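You operate a simulated robot arm through the tools that you are given. There is no shell and no other tool. Be economical: measure what you need, move in short steps, check, and stop when the job is done.

Carry out the task below with a simulated robot arm. There is one attempt and no reset: what you move stays moved.

## Task
Spray the yellow cloth and wipe the finger marks off the screen.
Fine: lay the cloth before the nozzle on the stool, press twice or more, never spray the pane; the cloth goes back where it lay on the chair. What is to be rubbed or washed off counts as gone when no trace of it is left.

It is judged by the outcome, as a careful person would: the job done as asked, and still so three seconds after it is handed in. It fails if anything else is knocked over, pushed out of place, dropped, spilled or broken. Flat cloth is picked up by pressing the open fingertips on it (5 to 10 N) and closing them slowly along it; thin cloth reads only 2 to 8 mm in the jaws.

## Robot
A 7-joint arm with a two-finger gripper on a trunk, on a base that drives. Base frame: it is fixed to the floor where the robot stands at the start and does not move with it; the origin is under the middle of the robot, x ahead of it, y to its left, z up. Readings come in m, rad, newtons and seconds.
With the tool pointing down near the work surface it reaches from about 0.3 to 0.76 m from the robot's upright axis, wherever it stands. Its first joint turns from -2.496 to 2.496 rad. Places, roughly: long clear pane [0.6, 0.6, 1.5]; spray button [0.4, 0.3, 0.9]; top of the stool [0.3, 0.3, 0.7]. Payload 2.45 kg.
Tool frame: the origin (TCP) lies between the finger pads and is the grasp point; the fingertips stand 0.026 m ahead of it; z points along the fingers, y is the line along which they close. Largest opening 0.096 m; the body of the gripper starts 0.069 m behind the TCP.
Orientation is that of the tool frame in the base frame, as a unit quaternion [w, x, y, z]. With the fingers straight down and closing along the base's y, the tool's x points along the base's -x, its y along +y and its z along -z.

## Interface
- The arm moves only by the tool play_rows. Its argument "commands" is a list of rows, each a list of 7 numbers: the finger opening in m, from 0 to 0.096, then the shift along the base's x, y, z in m, then the turn, a rotation vector about the base's x, y, z in rad. In form: [[hand, tx, ty, tz, rx, ry, rz], ...]. A call has 1 to 20 rows; each row shifts and turns the commanded pose from where the row before left it. Each row takes 0.2 s and may step no farther than 0.05 m and 0.15 rad from the row before; otherwise, or with a gripper value out of range, the whole call is refused. Where a pose cannot be reached the arm comes as near as it can. A force on the tool above 90 N (or 10 N above the force at the start of the call, whichever is more), or a blocked arm, ends the call early, and 0.2 s more pass. The fingers move at their own pace and stop on an object; they squeeze with about 45 N. The grip force told is the motor's: it shows also when the fingers shut on nothing. Time passes only in rows, and 0.2 s behind the last, so rows that do not move let the fingers close. It gives the time, the measured TCP pose, the force on the tool (base axes), the opening and the grip force at its end, in the units of the frame above (readings bear some noise), with the torque about the TCP (base axes, N m) and any sound that the robot's microphone picked up, and new pictures: "show" is both (left out), scene, wrist or none.
- Cameras (640 x 400 px; columns grow to the right, rows downward): "scene" is now at [-0.008, 0.2487, 1.4765]; the picture's right is [0.84, -0.55, 0.00], its down [-0.39, -0.60, -0.70] and it looks along [0.38, 0.59, -0.71] (base axes); focal length 214 px, centre (320, 200). "wrist" rides on the gripper at [0.082, 0.003, -0.098] in the tool frame; the picture's right is [-0.04, 1.00, 0.00], its down [-0.73, -0.03, -0.68] and it looks along [-0.68, -0.03, 0.73] (tool axes); focal length 256 px, centre (320, 200). There is no depth. A picture from a camera that has moved, and an enlarged one, comes with that camera's place and axes in the base frame and with its lens.
- lift_body(by): slides the trunk up (or, below 0, down) by that many m; the arm and the scene camera ride with it, the base frame stays. It gives what a move gives, with no picture.
- roll_base(legs): drives the robot by 1 to 6 legs, each [ahead, turn to the left] in m and rad, along the robot's own axes; the way and the turn of a leg run together, so that a leg with both is an arc; at most 1.5 m and 3.142 rad a leg. The arm and the cameras ride along, it lands a little off, and it stops where it bumps. It gives what a move gives, and a new picture of the scene camera.
- aim_head(pan, tilt): turns the head with the scene camera to pan (to the left, within 2.705 rad either way) and tilt (down, from -0.506 to 1.204), counted from straight ahead of the robot. It gives what a move gives, and a new picture of the scene camera.
- zoom(camera, box): a new picture of the part [left, top, right, bottom] of that camera's present view, enlarged. The clock stands still meanwhile.
- job_done(): hands the job in; it is judged then, once.

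Go step by step. Nothing tells you exact positions but the pictures and the camera data: compare them with the known pose of the tool, close in by small moves and look again before you grip or let go. The budget is 120 turns and 260 pictures, counting those below and the enlarged ones. Unless the task says otherwise, let go and move clear before handing in, and close with one line.

The tools are called after "Call:" as a command line: name --pt "numbers of a row" for each row, then --argument value for the rest, lists and objects as JSON in quotes. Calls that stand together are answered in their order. play_rows: Moves the arm, as the interface text tells. Its arguments: {"type":"object","properties":{"commands":{"type":"array","items":{"type":"array","items":{"type":"number"}}},"show":{"type":"string","enum":["both","scene","wrist","none"]}},"required":["commands"]} The other tools are called the same way: lift_body (by) slides the trunk up or down; roll_base (legs) drives the base; aim_head (pan, tilt) turns the head that bears the scene camera; zoom (camera, box) takes an enlarged picture of a part of a camera's view; job_done () hands the job in.

At the start:

```text
time: 0.0
ee_pos: [0.3482, 0.4698, 1.149]
ee_rot: [0.0, -0.001, 1.0, -0.001]
force: [-0.9, -0.4, -0.2]
moment: [0.04, 0.02, 0.01]
gripper_width: 0.0961
gripper_force: 0.0
trunk travel left (down, up): [-0.525, 0.115]
robot x, y, heading: [-0.0029, -0.0031, 0.0]
head pan, tilt: [0.991, 0.796]
```

scene: 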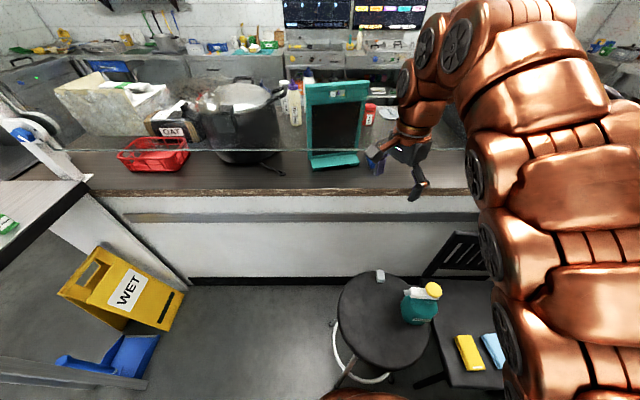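
wrist: 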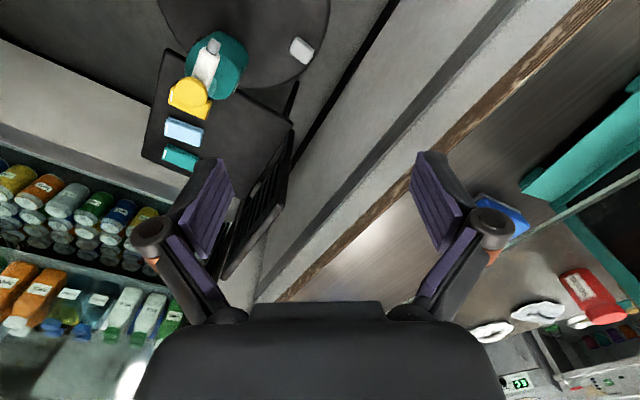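

I see a stool with a spray bottle, a chair with three cloths (yellow, blue, teal), and a clear pane above the counter. I'll zoom in to locate these things.

Call:
zoom --camera "scene" --box '[320, 240, 520, 400]'

Call:
zoom --camera "scene" --box '[60, 60, 420, 200]'

Call:
zoom --camera "wrist" --box '[120, 0, 340, 200]'

```text
2.50 times, centred on (420, 320) of scene
camera zoom: at [-0.008, 0.2487, 1.4765], right [0.84, -0.55, 0.0], down [-0.39, -0.6, -0.7], along [0.38, 0.59, -0.71], focal length 536 px, centre (70, -100)
```

zoom: 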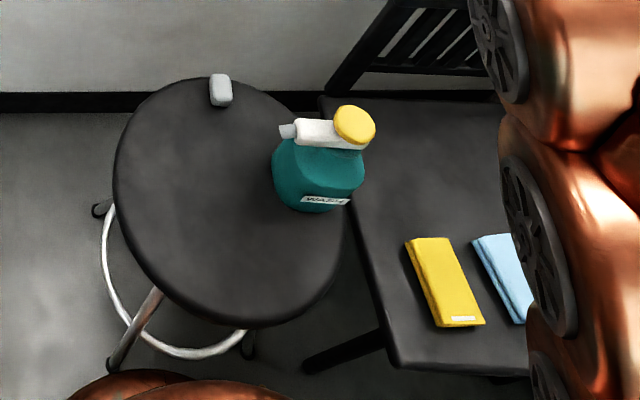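

```text
1.78 times, centred on (240, 130) of scene
camera zoom: at [-0.008, 0.2487, 1.4765], right [0.84, -0.55, 0.0], down [-0.39, -0.6, -0.7], along [0.38, 0.59, -0.71], focal length 381 px, centre (462, 324)
```

zoom: 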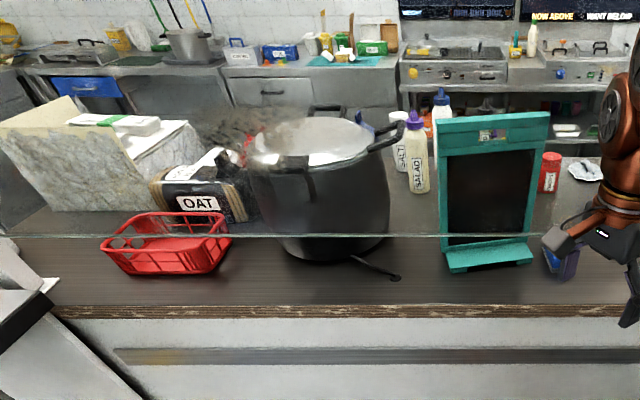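

```text
2.00 times, centred on (230, 100) of wrist
camera zoom: at [0.2677, 0.4726, 1.2478], right [0.04, 1.0, 0.0], down [0.73, -0.03, 0.68], along [0.68, -0.03, -0.73], focal length 512 px, centre (500, 400)
```

zoom: 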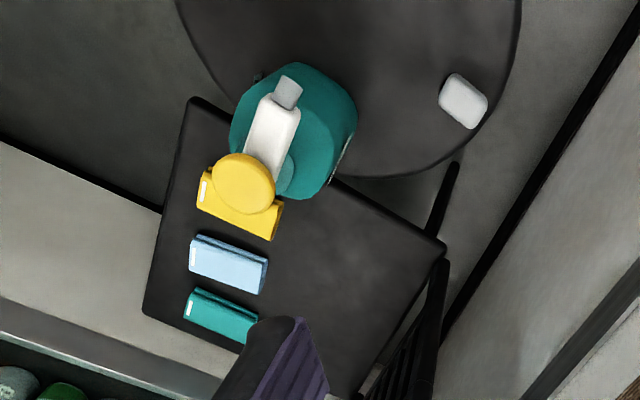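

The button looks to be near (0.40, 0.28, 0.86), the nozzle tip near (0.35, 0.32, 0.83) and the yellow cloth near (0.58, 0.055, 0.45). Next I look at the pane.

Call:
aim_head --pan 0.99 --tilt 0.1

```text
time: 1.1
ee_pos: [0.3483, 0.4693, 1.1488]
ee_rot: [0.001, 0.0, 1.0, 0.0]
force: [-0.4, 0.8, 0.2]
moment: [-0.03, 0.02, -0.01]
gripper_width: 0.0961
gripper_force: 0.0
trunk travel left (down, up): [-0.525, 0.115]
robot x, y, heading: [0.0011, -0.0022, 0.0]
head pan, tilt: [0.99, 0.099]
camera scene: at [-0.0017, 0.258, 1.5392], right [0.84, -0.55, 0.0], down [-0.06, -0.08, -0.99], along [0.55, 0.83, -0.1], focal length 214 px, centre (320, 200)
```

scene: 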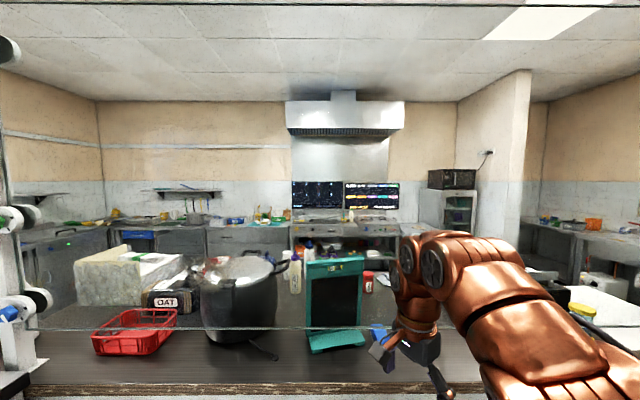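

Call:
zoom --camera "scene" --box '[60, 200, 400, 400]'

Call:
zoom --camera "scene" --box '[0, 0, 320, 200]'

Call:
zoom --camera "scene" --box '[320, 100, 640, 300]'

```text
1.88 times, centred on (230, 300) of scene
camera zoom: at [-0.0017, 0.258, 1.5392], right [0.84, -0.55, 0.0], down [-0.06, -0.08, -0.99], along [0.55, 0.83, -0.1], focal length 404 px, centre (489, 12)
```

zoom: 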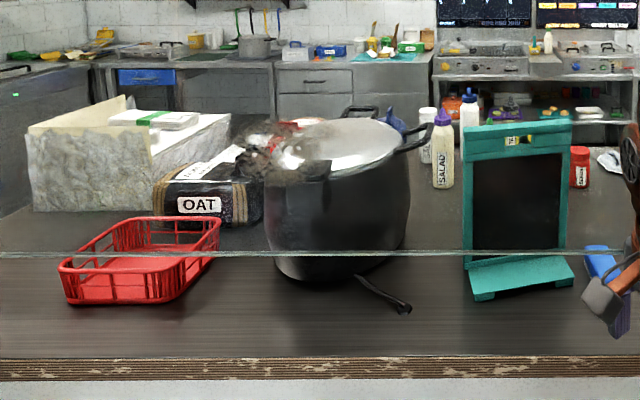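

```text
2.00 times, centred on (160, 100) of scene
camera zoom: at [-0.0017, 0.258, 1.5392], right [0.84, -0.55, 0.0], down [-0.06, -0.08, -0.99], along [0.55, 0.83, -0.1], focal length 429 px, centre (640, 400)
```

zoom: 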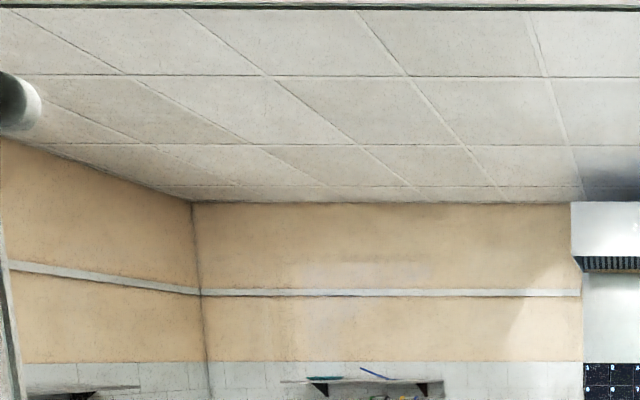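

```text
2.00 times, centred on (480, 200) of scene
camera zoom: at [-0.0017, 0.258, 1.5392], right [0.84, -0.55, 0.0], down [-0.06, -0.08, -0.99], along [0.55, 0.83, -0.1], focal length 429 px, centre (0, 200)
```

zoom: 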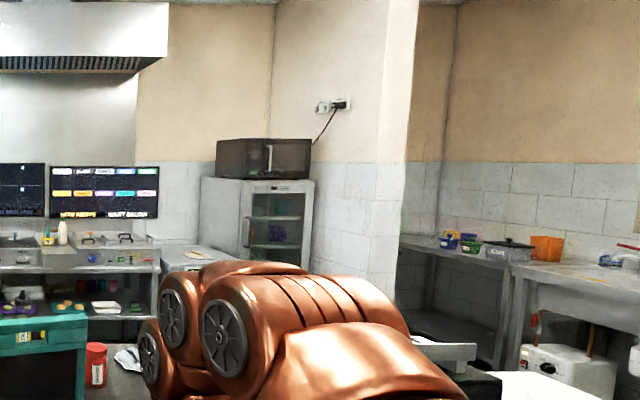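

Call:
zoom --camera "scene" --box '[170, 245, 290, 320]'

Call:
zoom --camera "scene" --box '[200, 100, 400, 225]'

```text
5.33 times, centred on (230, 282) of scene
camera zoom: at [-0.0017, 0.258, 1.5392], right [0.84, -0.55, 0.0], down [-0.06, -0.08, -0.99], along [0.55, 0.83, -0.1], focal length 1144 px, centre (800, -240)
```

zoom: 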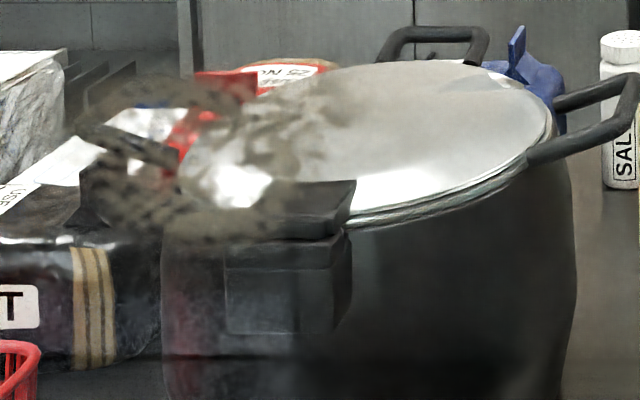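

```text
3.20 times, centred on (300, 162) of scene
camera zoom: at [-0.0017, 0.258, 1.5392], right [0.84, -0.55, 0.0], down [-0.06, -0.08, -0.99], along [0.55, 0.83, -0.1], focal length 686 px, centre (384, 320)
```

zoom: 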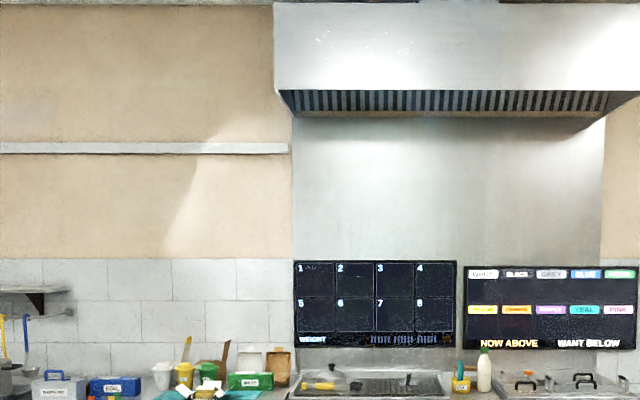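

The finger marks are on the pane around (0.05, 1.01, 1.24). The pane plane runs along (0.84, -0.55) at 0.87 m along (0.55, 0.83), with its bottom edge near z 1.05. I first carry the hand over the chair and look down at the cloth.

Call:
play_rows --pt "0.09 0.0192 -0.0345 0 0 0 -0.048" --pt "0.09 0.0192 -0.0345 0 0 0 -0.048" --pt "0.09 0.0192 -0.0345 0 0 0 -0.048" --pt "0.09 0.0192 -0.0345 0 0 0 -0.048" --pt "0.09 0.0192 -0.0345 0 0 0 -0.048" --pt "0.09 0.0192 -0.0345 0 0 0 -0.048" --pt "0.09 0.0192 -0.0345 0 0 0 -0.048" --pt "0.09 0.0192 -0.0345 0 0 0 -0.048" --pt "0.09 0.0192 -0.0345 0 0 0 -0.048" --pt "0.09 0.0192 -0.0345 0 0 0 -0.048" --pt "0.09 0.0192 -0.0345 0 0 0 -0.048" --pt "0.09 0.0192 -0.0345 0 0 0 -0.048" --show "wrist"

Call:
aim_head --pan 0.3 --tilt 0.9

```text
time: 3.7
ee_pos: [0.5776, 0.055, 1.1496]
ee_rot: [0.0, 0.284, 0.959, -0.001]
force: [0.2, -0.3, -0.1]
moment: [-0.02, -0.02, -0.02]
gripper_width: 0.0898
gripper_force: 0.0
trunk travel left (down, up): [-0.525, 0.115]
robot x, y, heading: [0.0003, 0.0004, 0.001]
head pan, tilt: [0.99, 0.099]
camera wrist: at [0.5131, 0.1014, 1.2477], right [0.58, 0.82, 0.0], down [0.6, -0.42, 0.68], along [0.55, -0.39, -0.73], focal length 256 px, centre (320, 200)
```

wrist: 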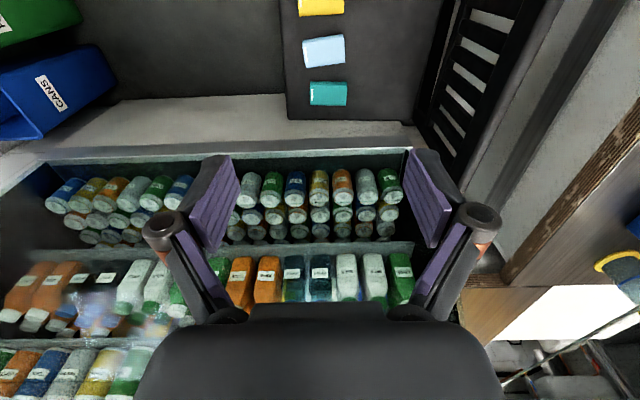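

```text
time: 4.8
ee_pos: [0.5787, 0.0554, 1.1492]
ee_rot: [0.001, 0.284, 0.959, 0.0]
force: [-0.4, 0.6, -0.5]
moment: [0.0, 0.02, -0.02]
gripper_width: 0.0902
gripper_force: 0.1
trunk travel left (down, up): [-0.525, 0.115]
robot x, y, heading: [0.0004, -0.0029, -0.004]
head pan, tilt: [0.3, 0.901]
camera scene: at [0.02, 0.2032, 1.4684], right [0.3, -0.96, 0.0], down [-0.75, -0.23, -0.62], along [0.59, 0.18, -0.78], focal length 214 px, centre (320, 200)
```

scene: 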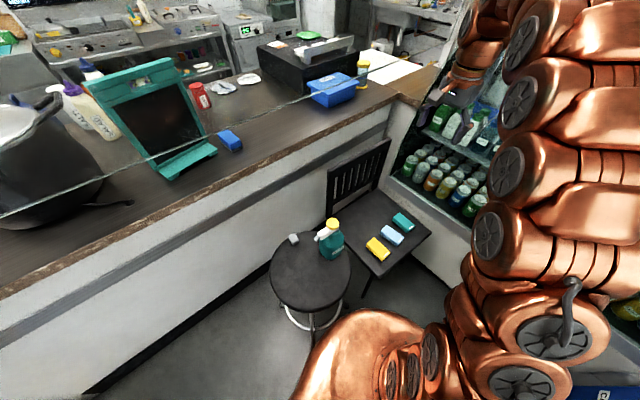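

Call:
lift_body --by -0.35

Call:
play_rows --pt "0.09 0 0 0 0 0 0" --show "both"

```text
time: 8.2
ee_pos: [0.5791, 0.0547, 0.7996]
ee_rot: [0.0, 0.284, 0.959, 0.0]
force: [0.4, 0.1, -0.4]
moment: [-0.01, 0.05, -0.01]
gripper_width: 0.0899
gripper_force: 0.0
trunk travel left (down, up): [-0.175, 0.465]
robot x, y, heading: [0.0003, -0.0019, -0.002]
head pan, tilt: [0.3, 0.901]
```

```text
time: 8.6
ee_pos: [0.5799, 0.0547, 0.7994]
ee_rot: [0.0, 0.283, 0.959, 0.001]
force: [-0.2, -0.3, -0.2]
moment: [-0.04, -0.03, -0.01]
gripper_width: 0.0899
gripper_force: 0.1
trunk travel left (down, up): [-0.175, 0.465]
robot x, y, heading: [-0.0027, 0.0024, 0.002]
head pan, tilt: [0.3, 0.901]
camera scene: at [0.0199, 0.2031, 1.1184], right [0.3, -0.96, 0.0], down [-0.75, -0.23, -0.62], along [0.59, 0.18, -0.78], focal length 214 px, centre (320, 200)
camera wrist: at [0.5133, 0.1013, 0.8976], right [0.58, 0.82, 0.0], down [0.6, -0.42, 0.68], along [0.55, -0.39, -0.73], focal length 256 px, centre (320, 200)
```

scene: 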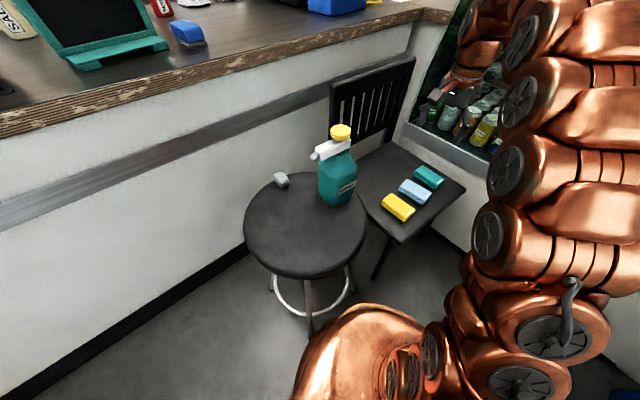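
wrist: 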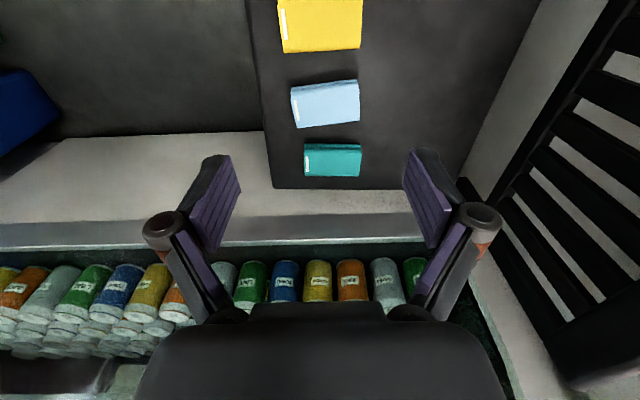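

Call:
lift_body --by -0.15

Call:
play_rows --pt "0.07 -0.01 0.005 -0.02 0 0 0" --pt "0.07 0 0 -0.03 0 0 0" --pt "0.07 0 0 -0.03 0 0 0" --pt "0.07 0 0 0 0 0 0" --show "both"

```text
time: 10.4
ee_pos: [0.5795, 0.0556, 0.6494]
ee_rot: [-0.001, 0.285, 0.959, 0.0]
force: [0.5, -0.8, -0.7]
moment: [0.0, 0.0, 0.02]
gripper_width: 0.0899
gripper_force: 0.1
trunk travel left (down, up): [-0.025, 0.615]
robot x, y, heading: [0.0009, -0.0008, 0.001]
head pan, tilt: [0.3, 0.901]
```

```text
time: 11.4
ee_pos: [0.5677, 0.0615, 0.5694]
ee_rot: [0.0, 0.284, 0.959, 0.0]
force: [0.5, -0.5, -0.5]
moment: [0.01, 0.0, 0.02]
gripper_width: 0.0699
gripper_force: 0.0
trunk travel left (down, up): [-0.025, 0.615]
robot x, y, heading: [0.0009, -0.0014, 0.0]
head pan, tilt: [0.3, 0.901]
camera scene: at [0.02, 0.2031, 0.9684], right [0.3, -0.96, 0.0], down [-0.75, -0.23, -0.62], along [0.59, 0.18, -0.78], focal length 214 px, centre (320, 200)
camera wrist: at [0.5021, 0.1076, 0.6674], right [0.58, 0.82, 0.0], down [0.6, -0.42, 0.68], along [0.55, -0.39, -0.73], focal length 256 px, centre (320, 200)
```

scene: 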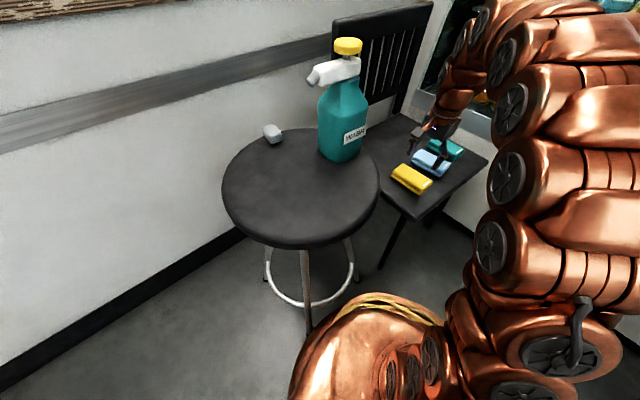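
wrist: 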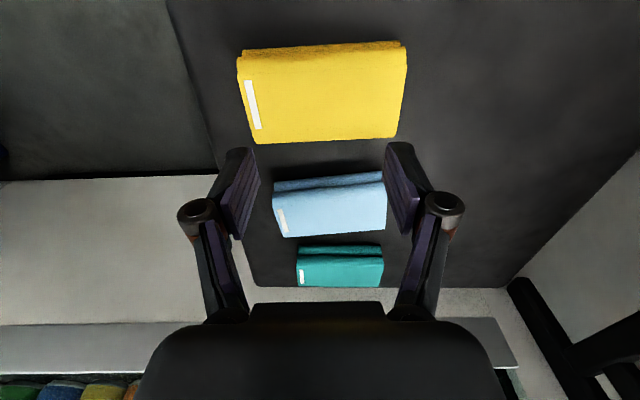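

Call:
play_rows --pt "0.07 -0.002 0.003 -0.03 0 0 0.05" --pt "0.07 0 0 -0.03 0 0 0" --pt "0.07 0 0 0 0 0 0" --show "both"

Call:
zoom --camera "scene" --box '[370, 100, 510, 200]'

```text
time: 12.2
ee_pos: [0.5668, 0.0633, 0.5131]
ee_rot: [0.002, 0.259, 0.966, 0.0]
force: [-0.1, -1.3, 26.4]
moment: [-0.06, 0.0, 0.0]
gripper_width: 0.0741
gripper_force: 3.3
trunk travel left (down, up): [-0.025, 0.615]
robot x, y, heading: [0.0012, -0.0001, -0.002]
head pan, tilt: [0.3, 0.901]
camera scene: at [0.0189, 0.2029, 0.9693], right [0.3, -0.96, 0.0], down [-0.75, -0.23, -0.62], along [0.59, 0.18, -0.78], focal length 214 px, centre (320, 200)
camera wrist: at [0.4983, 0.1065, 0.6108], right [0.54, 0.84, 0.0], down [0.62, -0.39, 0.68], along [0.58, -0.36, -0.73], focal length 256 px, centre (320, 200)
```

scene: 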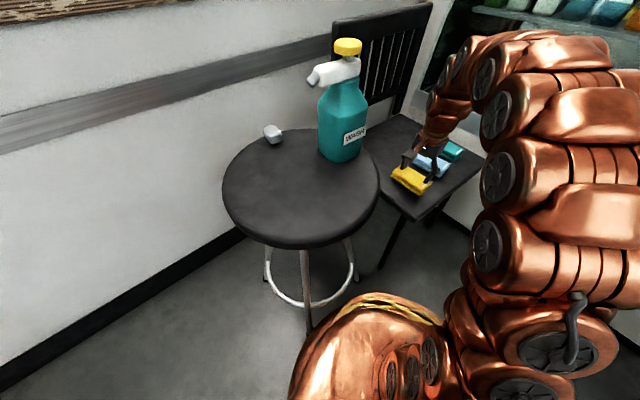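
wrist: 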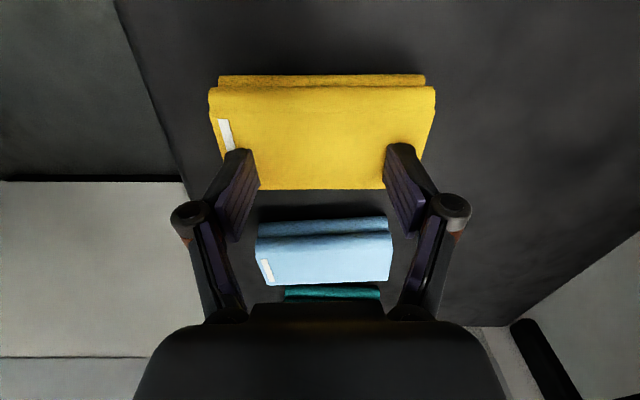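

```text
4.00 times, centred on (440, 150) of scene
camera zoom: at [0.0189, 0.2029, 0.9693], right [0.3, -0.96, 0.0], down [-0.75, -0.23, -0.62], along [0.59, 0.18, -0.78], focal length 858 px, centre (-160, 400)
```

zoom: 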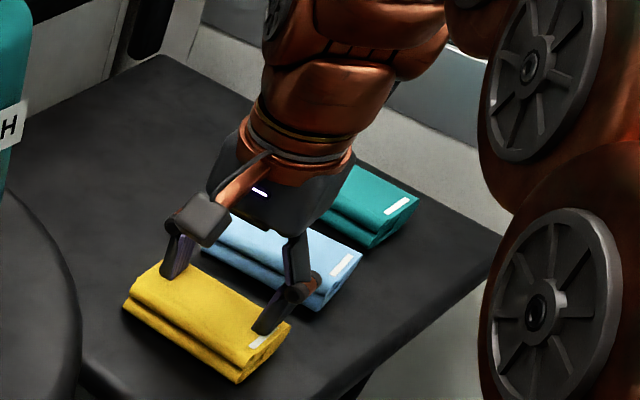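

Fingertips touch the cloth top near z 0.49 but close to its edge nearest the blue one. I lift slightly, shift to its centre and press gently.

Call:
play_rows --pt "0.07 0 0 0.02 0 0 0" --pt "0.07 -0.012 0.008 0 0 0 0" --pt "0.07 0 0 -0.008 0 0 0" --pt "0.07 0 0 0 0 0 0" --show "wrist"

```text
time: 13.2
ee_pos: [0.5537, 0.0718, 0.5228]
ee_rot: [-0.001, 0.26, 0.966, 0.001]
force: [0.2, 0.2, 1.1]
moment: [0.0, -0.03, -0.01]
gripper_width: 0.0699
gripper_force: 0.0
trunk travel left (down, up): [-0.025, 0.615]
robot x, y, heading: [-0.0008, 0.0033, 0.003]
head pan, tilt: [0.3, 0.901]
camera wrist: at [0.4864, 0.1148, 0.6194], right [0.54, 0.84, 0.0], down [0.62, -0.39, 0.68], along [0.57, -0.36, -0.73], focal length 256 px, centre (320, 200)
```

wrist: 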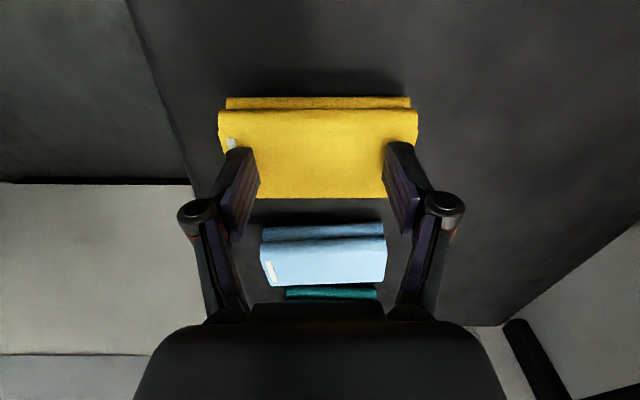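

Call:
play_rows --pt "0.07 0 0 -0.004 0 0 0" --pt "0.07 0 0 0 0 0 0" --show "none"

```text
time: 13.8
ee_pos: [0.5534, 0.072, 0.5177]
ee_rot: [0.0, 0.26, 0.966, 0.0]
force: [0.2, -0.6, -0.2]
moment: [-0.01, -0.01, 0.0]
gripper_width: 0.0701
gripper_force: 0.0
trunk travel left (down, up): [-0.025, 0.615]
robot x, y, heading: [0.0028, -0.0002, -0.002]
head pan, tilt: [0.3, 0.901]
```

Call:
play_rows --pt "0.07 0 0 -0.004 0 0 0" --pt "0.07 0 0 0 0 0 0" --show "none"

```text
time: 14.4
ee_pos: [0.5539, 0.0715, 0.5143]
ee_rot: [0.001, 0.26, 0.966, 0.001]
force: [-3.4, 0.6, 11.6]
moment: [-0.08, 0.11, 0.03]
gripper_width: 0.0711
gripper_force: 1.2
trunk travel left (down, up): [-0.025, 0.615]
robot x, y, heading: [-0.0007, 0.0018, 0.0]
head pan, tilt: [0.3, 0.901]
```

Call:
play_rows --pt "0.065 0 0 0.001 0 0 0" --pt "0.058 0 0 0 0 0 0" --pt "0.051 0 0 0 0 0 0" --pt "0.044 0 0 0 0 0 0" --pt "0.037 0 0 0 0 0 0" --pt "0.03 0 0 0 0 0 0" --pt "0.023 0 0 0 0 0 0" --pt "0.016 0 0 0 0 0 0" --pt "0.009 0 0 0 0 0 0" --pt "0 0 0 0 0 0 0" --pt "0 0 0 0 0 0 0" --pt "0 0 0 0 0 0 0" --show "wrist"

```text
time: 15.5
ee_pos: [0.5565, 0.0682, 0.5194]
ee_rot: [0.006, 0.26, 0.966, 0.0]
force: [-2.8, -3.7, 35.9]
moment: [-0.02, 0.2, 0.05]
gripper_width: 0.0057
gripper_force: 28.0
trunk travel left (down, up): [-0.025, 0.615]
robot x, y, heading: [-0.0021, 0.0009, -0.002]
head pan, tilt: [0.3, 0.901]
stopped in row 5: the force on the tool passed its limit at 94 N (the readings are from after the stop); the commanded pose is now the measured one
camera wrist: at [0.4868, 0.1125, 0.6162], right [0.54, 0.84, 0.01], down [0.61, -0.39, 0.69], along [0.58, -0.37, -0.73], focal length 256 px, centre (320, 200)
```

wrist: 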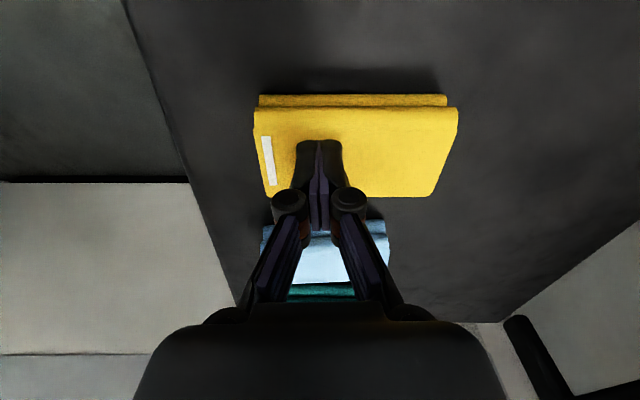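

The jaws read 5.7 mm, so cloth seems pinched. I lift a little to check.

Call:
play_rows --pt "0 0 0 0.0 0 0 0" --pt "0 0 0 0.01 0 0 0" --pt "0 0 0 0.03 0 0 0" --pt "0 0 0 0.03 0 0 0" --pt "0 0 0 0 0 0 0" --show "both"

```text
time: 16.7
ee_pos: [0.5551, 0.0689, 0.5878]
ee_rot: [0.003, 0.26, 0.966, 0.0]
force: [0.2, -0.6, -0.2]
moment: [-0.01, 0.03, 0.02]
gripper_width: 0.0
gripper_force: 28.5
trunk travel left (down, up): [-0.025, 0.615]
robot x, y, heading: [0.0002, -0.0013, -0.001]
head pan, tilt: [0.3, 0.901]
camera scene: at [0.02, 0.203, 0.9683], right [0.29, -0.96, 0.0], down [-0.75, -0.23, -0.62], along [0.59, 0.18, -0.78], focal length 214 px, centre (320, 200)
camera wrist: at [0.4871, 0.1122, 0.6854], right [0.54, 0.84, 0.0], down [0.61, -0.39, 0.68], along [0.58, -0.37, -0.73], focal length 256 px, centre (320, 200)
```

scene: 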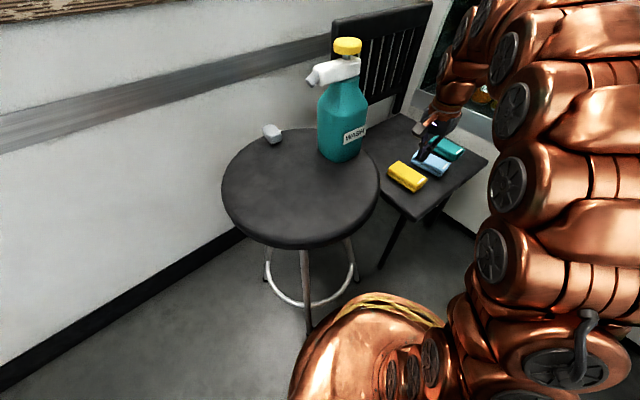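
wrist: 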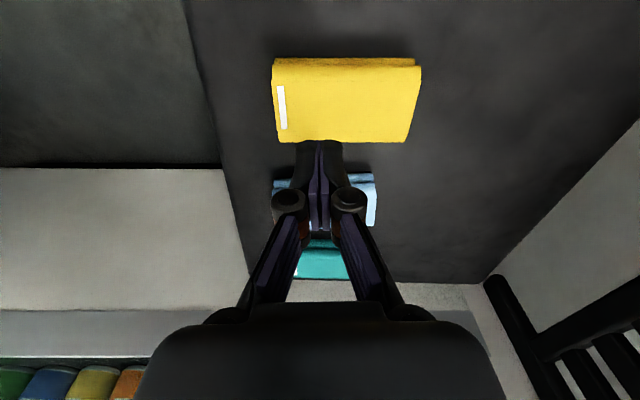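

The pinch slipped: the closing tips dug in too hard and only shifted the cloth about 2 cm. I'll recentre at (0.567, 0.085) and close slowly, keeping the force at 5 to 10 N.

Call:
play_rows --pt "0.05 0.006 0.008 0 0 0 0" --pt "0.05 0.006 0.008 -0.02 0 0 0" --pt "0.05 0 0 -0.03 0 0 0" --pt "0.05 0 0 -0.012 0 0 0" --pt "0.05 0 0 0 0 0 0" --show "wrist"

```text
time: 17.9
ee_pos: [0.5681, 0.0849, 0.5251]
ee_rot: [0.003, 0.261, 0.965, 0.001]
force: [-0.7, 0.5, -0.3]
moment: [0.03, 0.0, 0.03]
gripper_width: 0.05
gripper_force: 0.0
trunk travel left (down, up): [-0.025, 0.615]
robot x, y, heading: [0.0005, 0.0017, -0.003]
head pan, tilt: [0.3, 0.901]
camera wrist: at [0.4991, 0.1281, 0.6226], right [0.54, 0.84, 0.0], down [0.61, -0.39, 0.68], along [0.58, -0.37, -0.73], focal length 256 px, centre (320, 200)
```

wrist: 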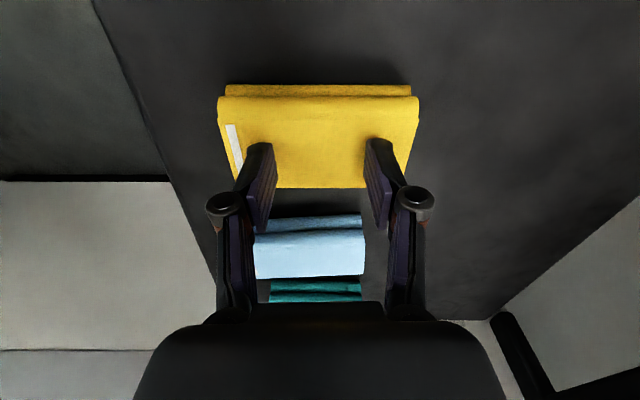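

Call:
play_rows --pt "0.05 0 0 -0.008 0 0 0" --pt "0.05 0 0 0 0 0 0" --show "none"

```text
time: 18.5
ee_pos: [0.567, 0.0847, 0.5173]
ee_rot: [0.004, 0.261, 0.965, 0.001]
force: [-1.0, -1.7, 17.3]
moment: [-0.13, 0.16, 0.02]
gripper_width: 0.0512
gripper_force: 1.2
trunk travel left (down, up): [-0.025, 0.615]
robot x, y, heading: [0.0009, 0.0004, -0.003]
head pan, tilt: [0.3, 0.901]
```

Call:
play_rows --pt "0.05 0 0 0.002 0 0 0" --pt "0.044 0 0 0.0 0 0 0" --pt "0.044 0 0 0.0 0 0 0" --show "none"

```text
time: 19.3
ee_pos: [0.5674, 0.0859, 0.5195]
ee_rot: [0.004, 0.261, 0.965, 0.001]
force: [0.5, -3.7, 14.4]
moment: [-0.24, 0.14, 0.03]
gripper_width: 0.0462
gripper_force: 1.8
trunk travel left (down, up): [-0.025, 0.615]
robot x, y, heading: [0.0024, 0.0009, -0.003]
head pan, tilt: [0.3, 0.901]
```

Call:
play_rows --pt "0.042 0 0 0.001 0 0 0" --pt "0.04 0 0 0.0005 0 0 0" --pt "0.038 0 0 0.0005 0 0 0" --pt "0.036 0 0 0.0005 0 0 0" --show "none"

```text
time: 20.3
ee_pos: [0.5688, 0.0873, 0.5208]
ee_rot: [0.003, 0.261, 0.965, 0.001]
force: [-0.1, -0.5, 0.7]
moment: [0.02, 0.01, -0.01]
gripper_width: 0.0357
gripper_force: 0.0
trunk travel left (down, up): [-0.025, 0.615]
robot x, y, heading: [-0.0034, -0.0029, -0.001]
head pan, tilt: [0.3, 0.901]
```

Call:
play_rows --pt "0.036 0 0 -0.0015 0 0 0" --pt "0.034 0 0 0 0 0 0" --pt "0.032 0 0 0 0 0 0" --show "none"

```text
time: 21.1
ee_pos: [0.5672, 0.0859, 0.5203]
ee_rot: [0.005, 0.26, 0.966, 0.001]
force: [-1.9, -2.7, 12.2]
moment: [-0.09, 0.14, -0.02]
gripper_width: 0.0327
gripper_force: 0.2
trunk travel left (down, up): [-0.025, 0.615]
robot x, y, heading: [0.0032, 0.0011, 0.0]
head pan, tilt: [0.3, 0.901]
```

Call:
play_rows --pt "0.029 0 0 0.0005 0 0 0" --pt "0.026 0 0 0.0003 0 0 0" --pt "0.023 0 0 0.0002 0 0 0" --show "none"

```text
time: 21.9
ee_pos: [0.5673, 0.0867, 0.5207]
ee_rot: [0.004, 0.261, 0.965, 0.0]
force: [-0.4, -2.0, 11.3]
moment: [-0.12, 0.04, 0.02]
gripper_width: 0.0233
gripper_force: 0.1
trunk travel left (down, up): [-0.025, 0.615]
robot x, y, heading: [-0.003, -0.005, 0.001]
head pan, tilt: [0.3, 0.901]
```

Call:
play_rows --pt "0.02 0 0 0.0004 0 0 0" --pt "0.017 0 0 0.0002 0 0 0" --pt "0.014 0 0 0.0002 0 0 0" --show "none"

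```text
time: 22.7
ee_pos: [0.5682, 0.0863, 0.5205]
ee_rot: [0.003, 0.26, 0.966, 0.0]
force: [0.6, 0.8, 1.1]
moment: [-0.01, 0.01, 0.0]
gripper_width: 0.0133
gripper_force: 0.0
trunk travel left (down, up): [-0.025, 0.615]
robot x, y, heading: [0.0003, -0.002, -0.001]
head pan, tilt: [0.3, 0.901]
```

Call:
play_rows --pt "0.013 0 0 -0.001 0 0 0" --pt "0.009 0 0 0 0 0 0" --pt "0.005 0 0 0 0 0 0" --pt "0.0 0 0 0 0 0 0" --pt "0 0 0 0 0 0 0" --show "wrist"

```text
time: 23.9
ee_pos: [0.5671, 0.086, 0.5207]
ee_rot: [0.004, 0.26, 0.966, 0.0]
force: [0.3, 0.3, -0.5]
moment: [-0.01, -0.03, 0.01]
gripper_width: 0.0002
gripper_force: 28.1
trunk travel left (down, up): [-0.025, 0.615]
robot x, y, heading: [0.0009, 0.0034, -0.001]
head pan, tilt: [0.3, 0.901]
camera wrist: at [0.4992, 0.1297, 0.618], right [0.54, 0.84, 0.0], down [0.61, -0.39, 0.68], along [0.58, -0.37, -0.73], focal length 256 px, centre (320, 200)
```

wrist: 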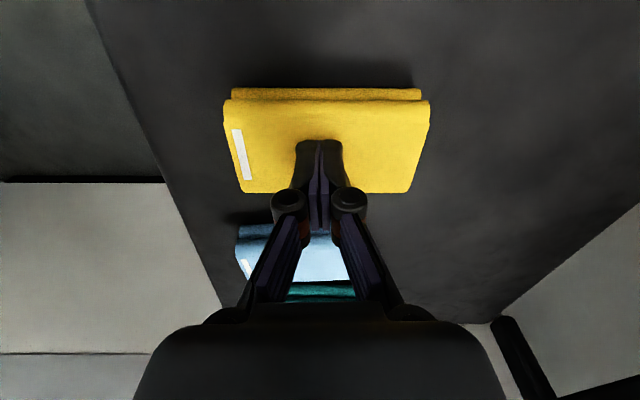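

The cloth still isn't held because my pressure lapsed while closing. I'll reopen and repeat with a steady press, following the fingertip arc.

Call:
play_rows --pt "0.05 0.003 0 0.01 0 0 0" --pt "0.05 0 0 0 0 0 0" --pt "0.05 0 0 0 0 0 0" --pt "0.05 0 0 -0.01 0 0 0" --pt "0.05 0 0 -0.003 0 0 0" --pt "0.046 0 0 0.0004 0 0 0" --pt "0.042 0 0 0.0004 0 0 0" --pt "0.038 0 0 0.0003 0 0 0" --pt "0.034 0 0 0.0002 0 0 0" --pt "0.03 0 0 0.0 0 0 0" --show "none"

```text
time: 26.1
ee_pos: [0.571, 0.0853, 0.5203]
ee_rot: [0.004, 0.26, 0.966, 0.001]
force: [0.6, -5.1, 23.2]
moment: [-0.38, 0.22, 0.01]
gripper_width: 0.0309
gripper_force: 1.0
trunk travel left (down, up): [-0.025, 0.615]
robot x, y, heading: [-0.0029, 0.0005, 0.002]
head pan, tilt: [0.3, 0.901]
```

Call:
play_rows --pt "0.027 0 0 0.001 0 0 0" --pt "0.023 0 0 0.0 0 0 0" --pt "0.019 0 0 0 0 0 0" --show "none"

```text
time: 26.9
ee_pos: [0.5701, 0.0859, 0.5201]
ee_rot: [0.003, 0.26, 0.965, 0.001]
force: [-0.2, -1.6, 11.1]
moment: [-0.1, 0.09, 0.01]
gripper_width: 0.0191
gripper_force: 0.0
trunk travel left (down, up): [-0.025, 0.615]
robot x, y, heading: [0.0008, -0.005, 0.004]
head pan, tilt: [0.3, 0.901]
```

Call:
play_rows --pt "0.015 0 0 -0.0003 0 0 0" --pt "0.011 0 0 -0.0004 0 0 0" --pt "0.007 0 0 -0.0005 0 0 0" --pt "0.003 0 0 -0.0003 0 0 0" --pt "0.0 0 0 0 0 0 0" --show "wrist"

```text
time: 28.1
ee_pos: [0.5697, 0.0836, 0.5195]
ee_rot: [0.005, 0.26, 0.966, 0.0]
force: [-5.3, -8.0, 25.9]
moment: [-0.16, 0.21, -0.01]
gripper_width: 0.0061
gripper_force: 28.3
trunk travel left (down, up): [-0.025, 0.615]
robot x, y, heading: [-0.0018, 0.0029, -0.002]
head pan, tilt: [0.3, 0.901]
camera wrist: at [0.5015, 0.1275, 0.6166], right [0.54, 0.84, 0.0], down [0.61, -0.39, 0.69], along [0.58, -0.37, -0.73], focal length 256 px, centre (320, 200)
```

wrist: 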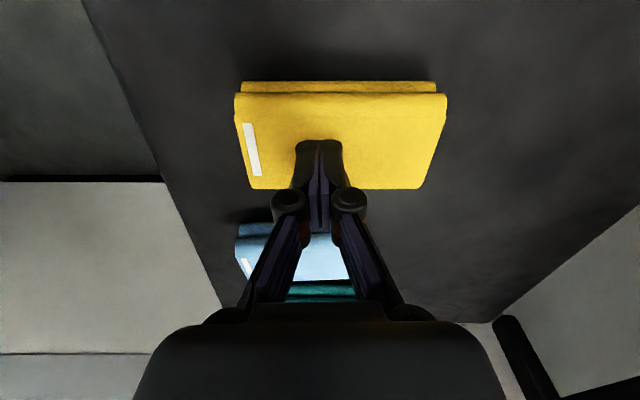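

Call:
play_rows --pt "0 0 0 0 0 0 0" --pt "0 0 0 0.004 0 0 0" --pt "0 0 0 0.004 0 0 0" --pt "0 0 0 0.01 0 0 0" --show "wrist"

```text
time: 29.1
ee_pos: [0.5685, 0.0846, 0.5364]
ee_rot: [0.003, 0.261, 0.965, 0.0]
force: [0.1, -0.3, 0.0]
moment: [0.01, 0.0, 0.01]
gripper_width: 0.0
gripper_force: 28.7
trunk travel left (down, up): [-0.025, 0.615]
robot x, y, heading: [0.0015, 0.0006, -0.002]
head pan, tilt: [0.3, 0.901]
camera wrist: at [0.501, 0.1286, 0.634], right [0.54, 0.84, 0.0], down [0.62, -0.39, 0.68], along [0.58, -0.37, -0.73], focal length 256 px, centre (320, 200)
```

wrist: 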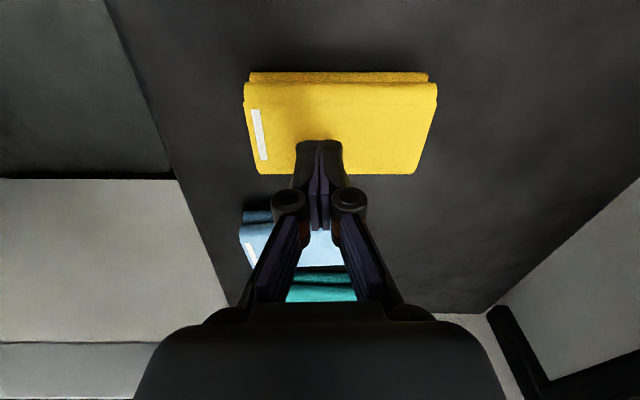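

Pinching doesn't hold: this is a thick folded pad, about 0.063 by 0.113 m. I'll check its thickness for a grip across its width instead.

Call:
zoom --camera "scene" --box '[375, 120, 495, 200]'

```text
5.00 times, centred on (435, 160) of scene
camera zoom: at [0.02, 0.2029, 0.9683], right [0.29, -0.96, 0.0], down [-0.75, -0.23, -0.62], along [0.59, 0.18, -0.78], focal length 1072 px, centre (-255, 400)
```

zoom: 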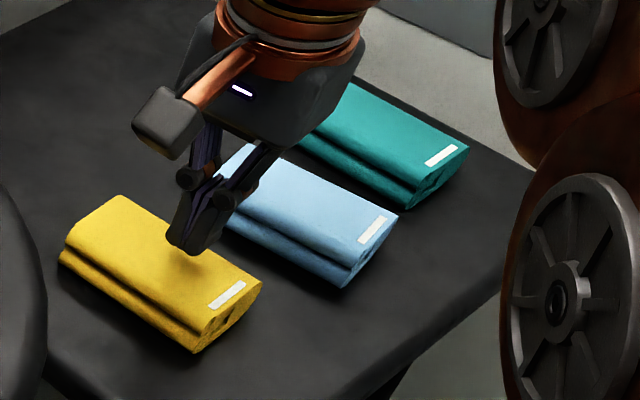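

Call:
play_rows --pt "0.09 0 0 0.04 0 0 0" --pt "0.09 0.0045 0.0114 0.02 0 0 0.131" --pt "0.09 0 0 0 0 0 0.131" --pt "0.09 0 0 0 0 0 0.131" --pt "0.09 0 0 0 0 0 0.131" --pt "0.09 0 0 0 0 0 0.131" --pt "0.09 0 0 0 0 0 0.131" --pt "0.09 0 0 0 0 0 0.131" --pt "0.09 0 0 0 0 0 0.131" --pt "0.09 0 0 0 0 0 0.131" --pt "0.09 0 0 0 0 0 0.131" --pt "0.09 0 0 0 0 0 0.131" --pt "0.09 0 0 0 0 0 0.13" --pt "0.09 0 0 0 0 0 0" --show "both"

```text
time: 32.1
ee_pos: [0.5761, 0.0968, 0.5957]
ee_rot: [0.003, -0.5, 0.866, 0.002]
force: [-0.8, 0.7, -0.1]
moment: [0.0, 0.03, -0.01]
gripper_width: 0.0901
gripper_force: 0.2
trunk travel left (down, up): [-0.025, 0.615]
robot x, y, heading: [-0.0008, 0.0057, -0.001]
head pan, tilt: [0.3, 0.901]
camera scene: at [0.0201, 0.2028, 0.9684], right [0.29, -0.96, 0.0], down [-0.75, -0.23, -0.62], along [0.59, 0.18, -0.78], focal length 214 px, centre (320, 200)
camera wrist: at [0.5327, 0.0272, 0.6933], right [-0.85, 0.53, 0.0], down [0.39, 0.62, 0.68], along [0.36, 0.58, -0.73], focal length 256 px, centre (320, 200)
```

scene: 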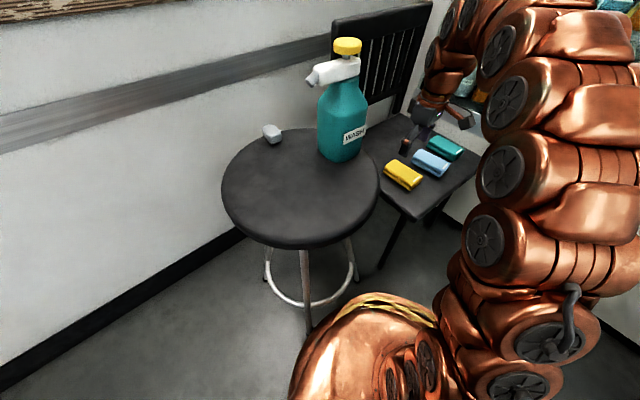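
wrist: 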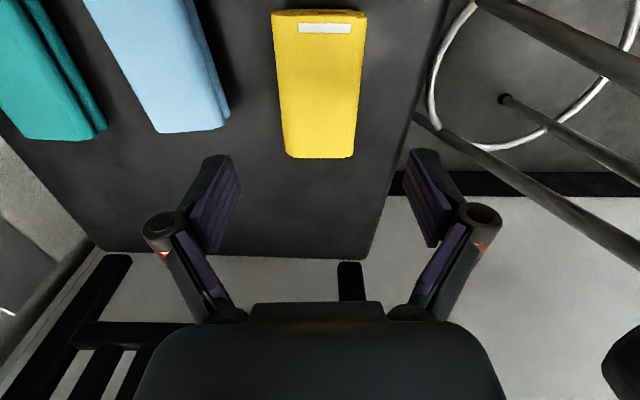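

Call:
play_rows --pt "0.09 0 0 -0.04 0 0 0" --pt "0.09 0 0 -0.03 0 0 0" --pt "0.09 0 0 -0.011 0 0 0" --pt "0.09 0 0 0 0 0 0" --show "both"

Call:
zoom --camera "scene" --box '[375, 120, 495, 200]'

```text
time: 33.1
ee_pos: [0.5747, 0.0982, 0.5171]
ee_rot: [0.003, -0.499, 0.867, 0.002]
force: [-0.2, 0.7, 0.1]
moment: [0.0, 0.03, -0.03]
gripper_width: 0.09
gripper_force: 0.1
trunk travel left (down, up): [-0.025, 0.615]
robot x, y, heading: [-0.0019, 0.0001, -0.003]
head pan, tilt: [0.3, 0.901]
camera scene: at [0.0201, 0.2029, 0.9684], right [0.29, -0.96, 0.0], down [-0.75, -0.23, -0.62], along [0.59, 0.18, -0.78], focal length 214 px, centre (320, 200)
camera wrist: at [0.5317, 0.0283, 0.6139], right [-0.84, 0.54, 0.0], down [0.39, 0.61, 0.68], along [0.37, 0.58, -0.73], focal length 256 px, centre (320, 200)
```

scene: 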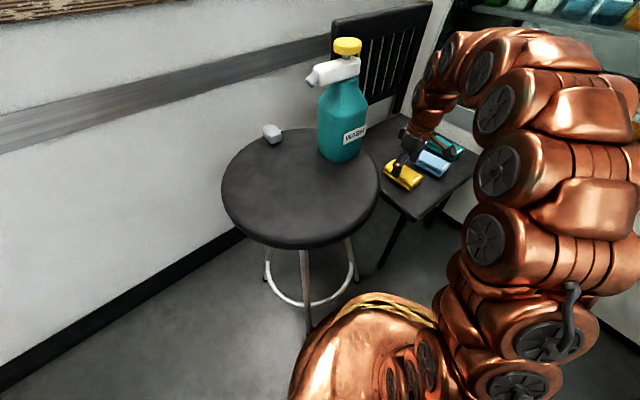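
wrist: 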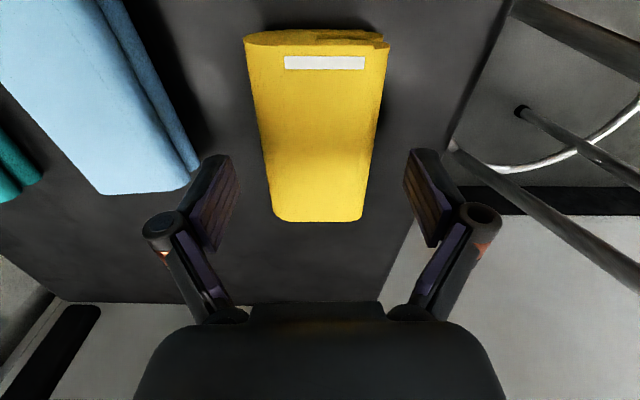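

```text
5.00 times, centred on (435, 160) of scene
camera zoom: at [0.0201, 0.2029, 0.9684], right [0.29, -0.96, 0.0], down [-0.75, -0.23, -0.62], along [0.59, 0.18, -0.78], focal length 1072 px, centre (-255, 400)
```

zoom: 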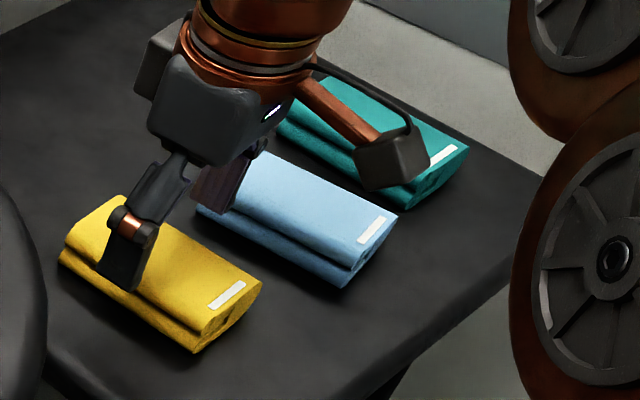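

Call:
play_rows --pt "0.079 0 0 0 0 0 0" --pt "0.079 0 0 -0.006 0 0 0" --pt "0.079 0 0 -0.006 0 0 0" --pt "0.079 0 0 0 0 0 0" --show "wrist"

Call:
zoom --camera "scene" --box '[375, 120, 495, 200]'

```text
time: 34.1
ee_pos: [0.5747, 0.0994, 0.5043]
ee_rot: [0.003, -0.499, 0.867, 0.003]
force: [0.3, 0.4, -0.4]
moment: [0.0, -0.02, -0.03]
gripper_width: 0.079
gripper_force: 0.0
trunk travel left (down, up): [-0.025, 0.615]
robot x, y, heading: [0.0008, 0.0006, -0.003]
head pan, tilt: [0.3, 0.901]
camera wrist: at [0.5313, 0.027, 0.6018], right [-0.84, 0.54, 0.0], down [0.39, 0.61, 0.68], along [0.36, 0.58, -0.73], focal length 256 px, centre (320, 200)
```

wrist: 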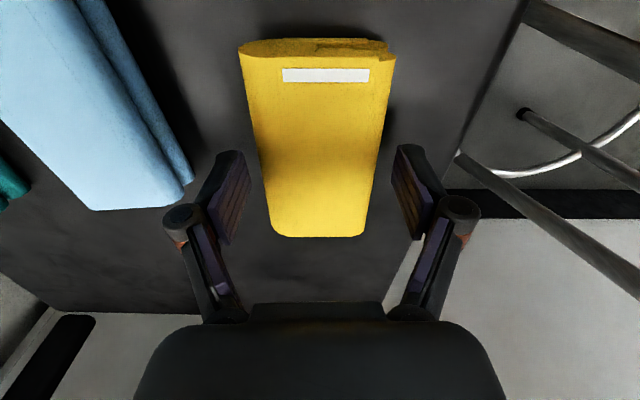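

```text
5.00 times, centred on (435, 160) of scene
camera zoom: at [0.0201, 0.2029, 0.9684], right [0.29, -0.96, 0.0], down [-0.75, -0.23, -0.62], along [0.59, 0.18, -0.78], focal length 1072 px, centre (-255, 400)
```

zoom: 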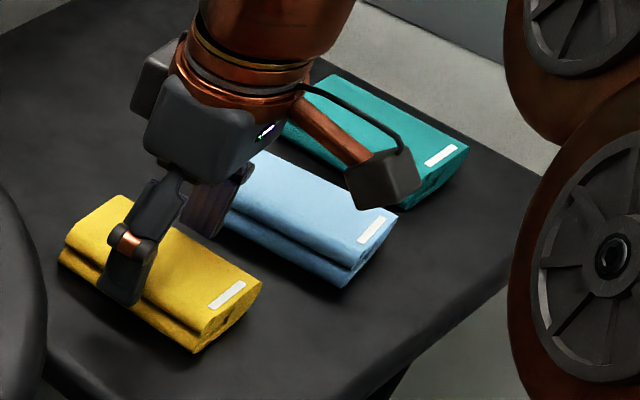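

Call:
play_rows --pt "0.07 0 0 -0.002 0 0 0" --pt "0.06 0 0 0 0 0 0" --pt "0.05 0 0 0 0 0 0" --pt "0.04 0 0 0 0 0 0" --pt "0.03 0 0 0 0 0 0" --pt "0.02 0 0 0 0 0 0" --pt "0.01 0 0 0 0 0 0" --pt "0.0 0 0 0 0 0 0" --pt "0.0 0 0 0 0 0 0" --show "wrist"

Call:
zoom --camera "scene" --box '[375, 120, 495, 200]'

```text
time: 36.1
ee_pos: [0.5759, 0.0969, 0.5033]
ee_rot: [0.003, -0.5, 0.866, 0.003]
force: [0.6, 0.4, 9.0]
moment: [0.04, -0.03, -0.24]
gripper_width: 0.0655
gripper_force: 45.0
trunk travel left (down, up): [-0.025, 0.615]
robot x, y, heading: [-0.0034, 0.0012, -0.005]
head pan, tilt: [0.3, 0.901]
camera wrist: at [0.5318, 0.027, 0.6001], right [-0.84, 0.54, 0.0], down [0.39, 0.61, 0.68], along [0.37, 0.58, -0.73], focal length 256 px, centre (320, 200)
```

wrist: 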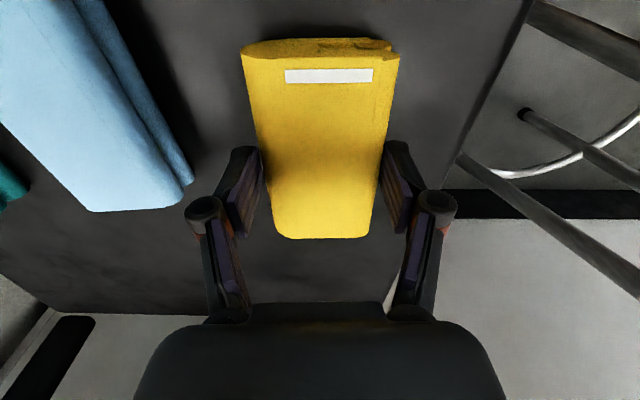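

```text
5.00 times, centred on (435, 160) of scene
camera zoom: at [0.0198, 0.2028, 0.9684], right [0.29, -0.96, 0.0], down [-0.75, -0.23, -0.62], along [0.59, 0.18, -0.78], focal length 1072 px, centre (-255, 400)
```

zoom: 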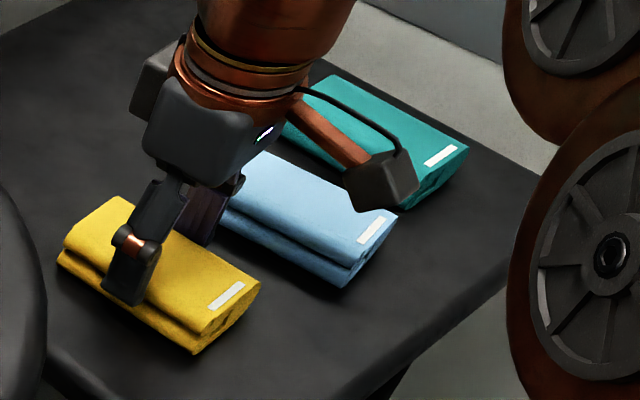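

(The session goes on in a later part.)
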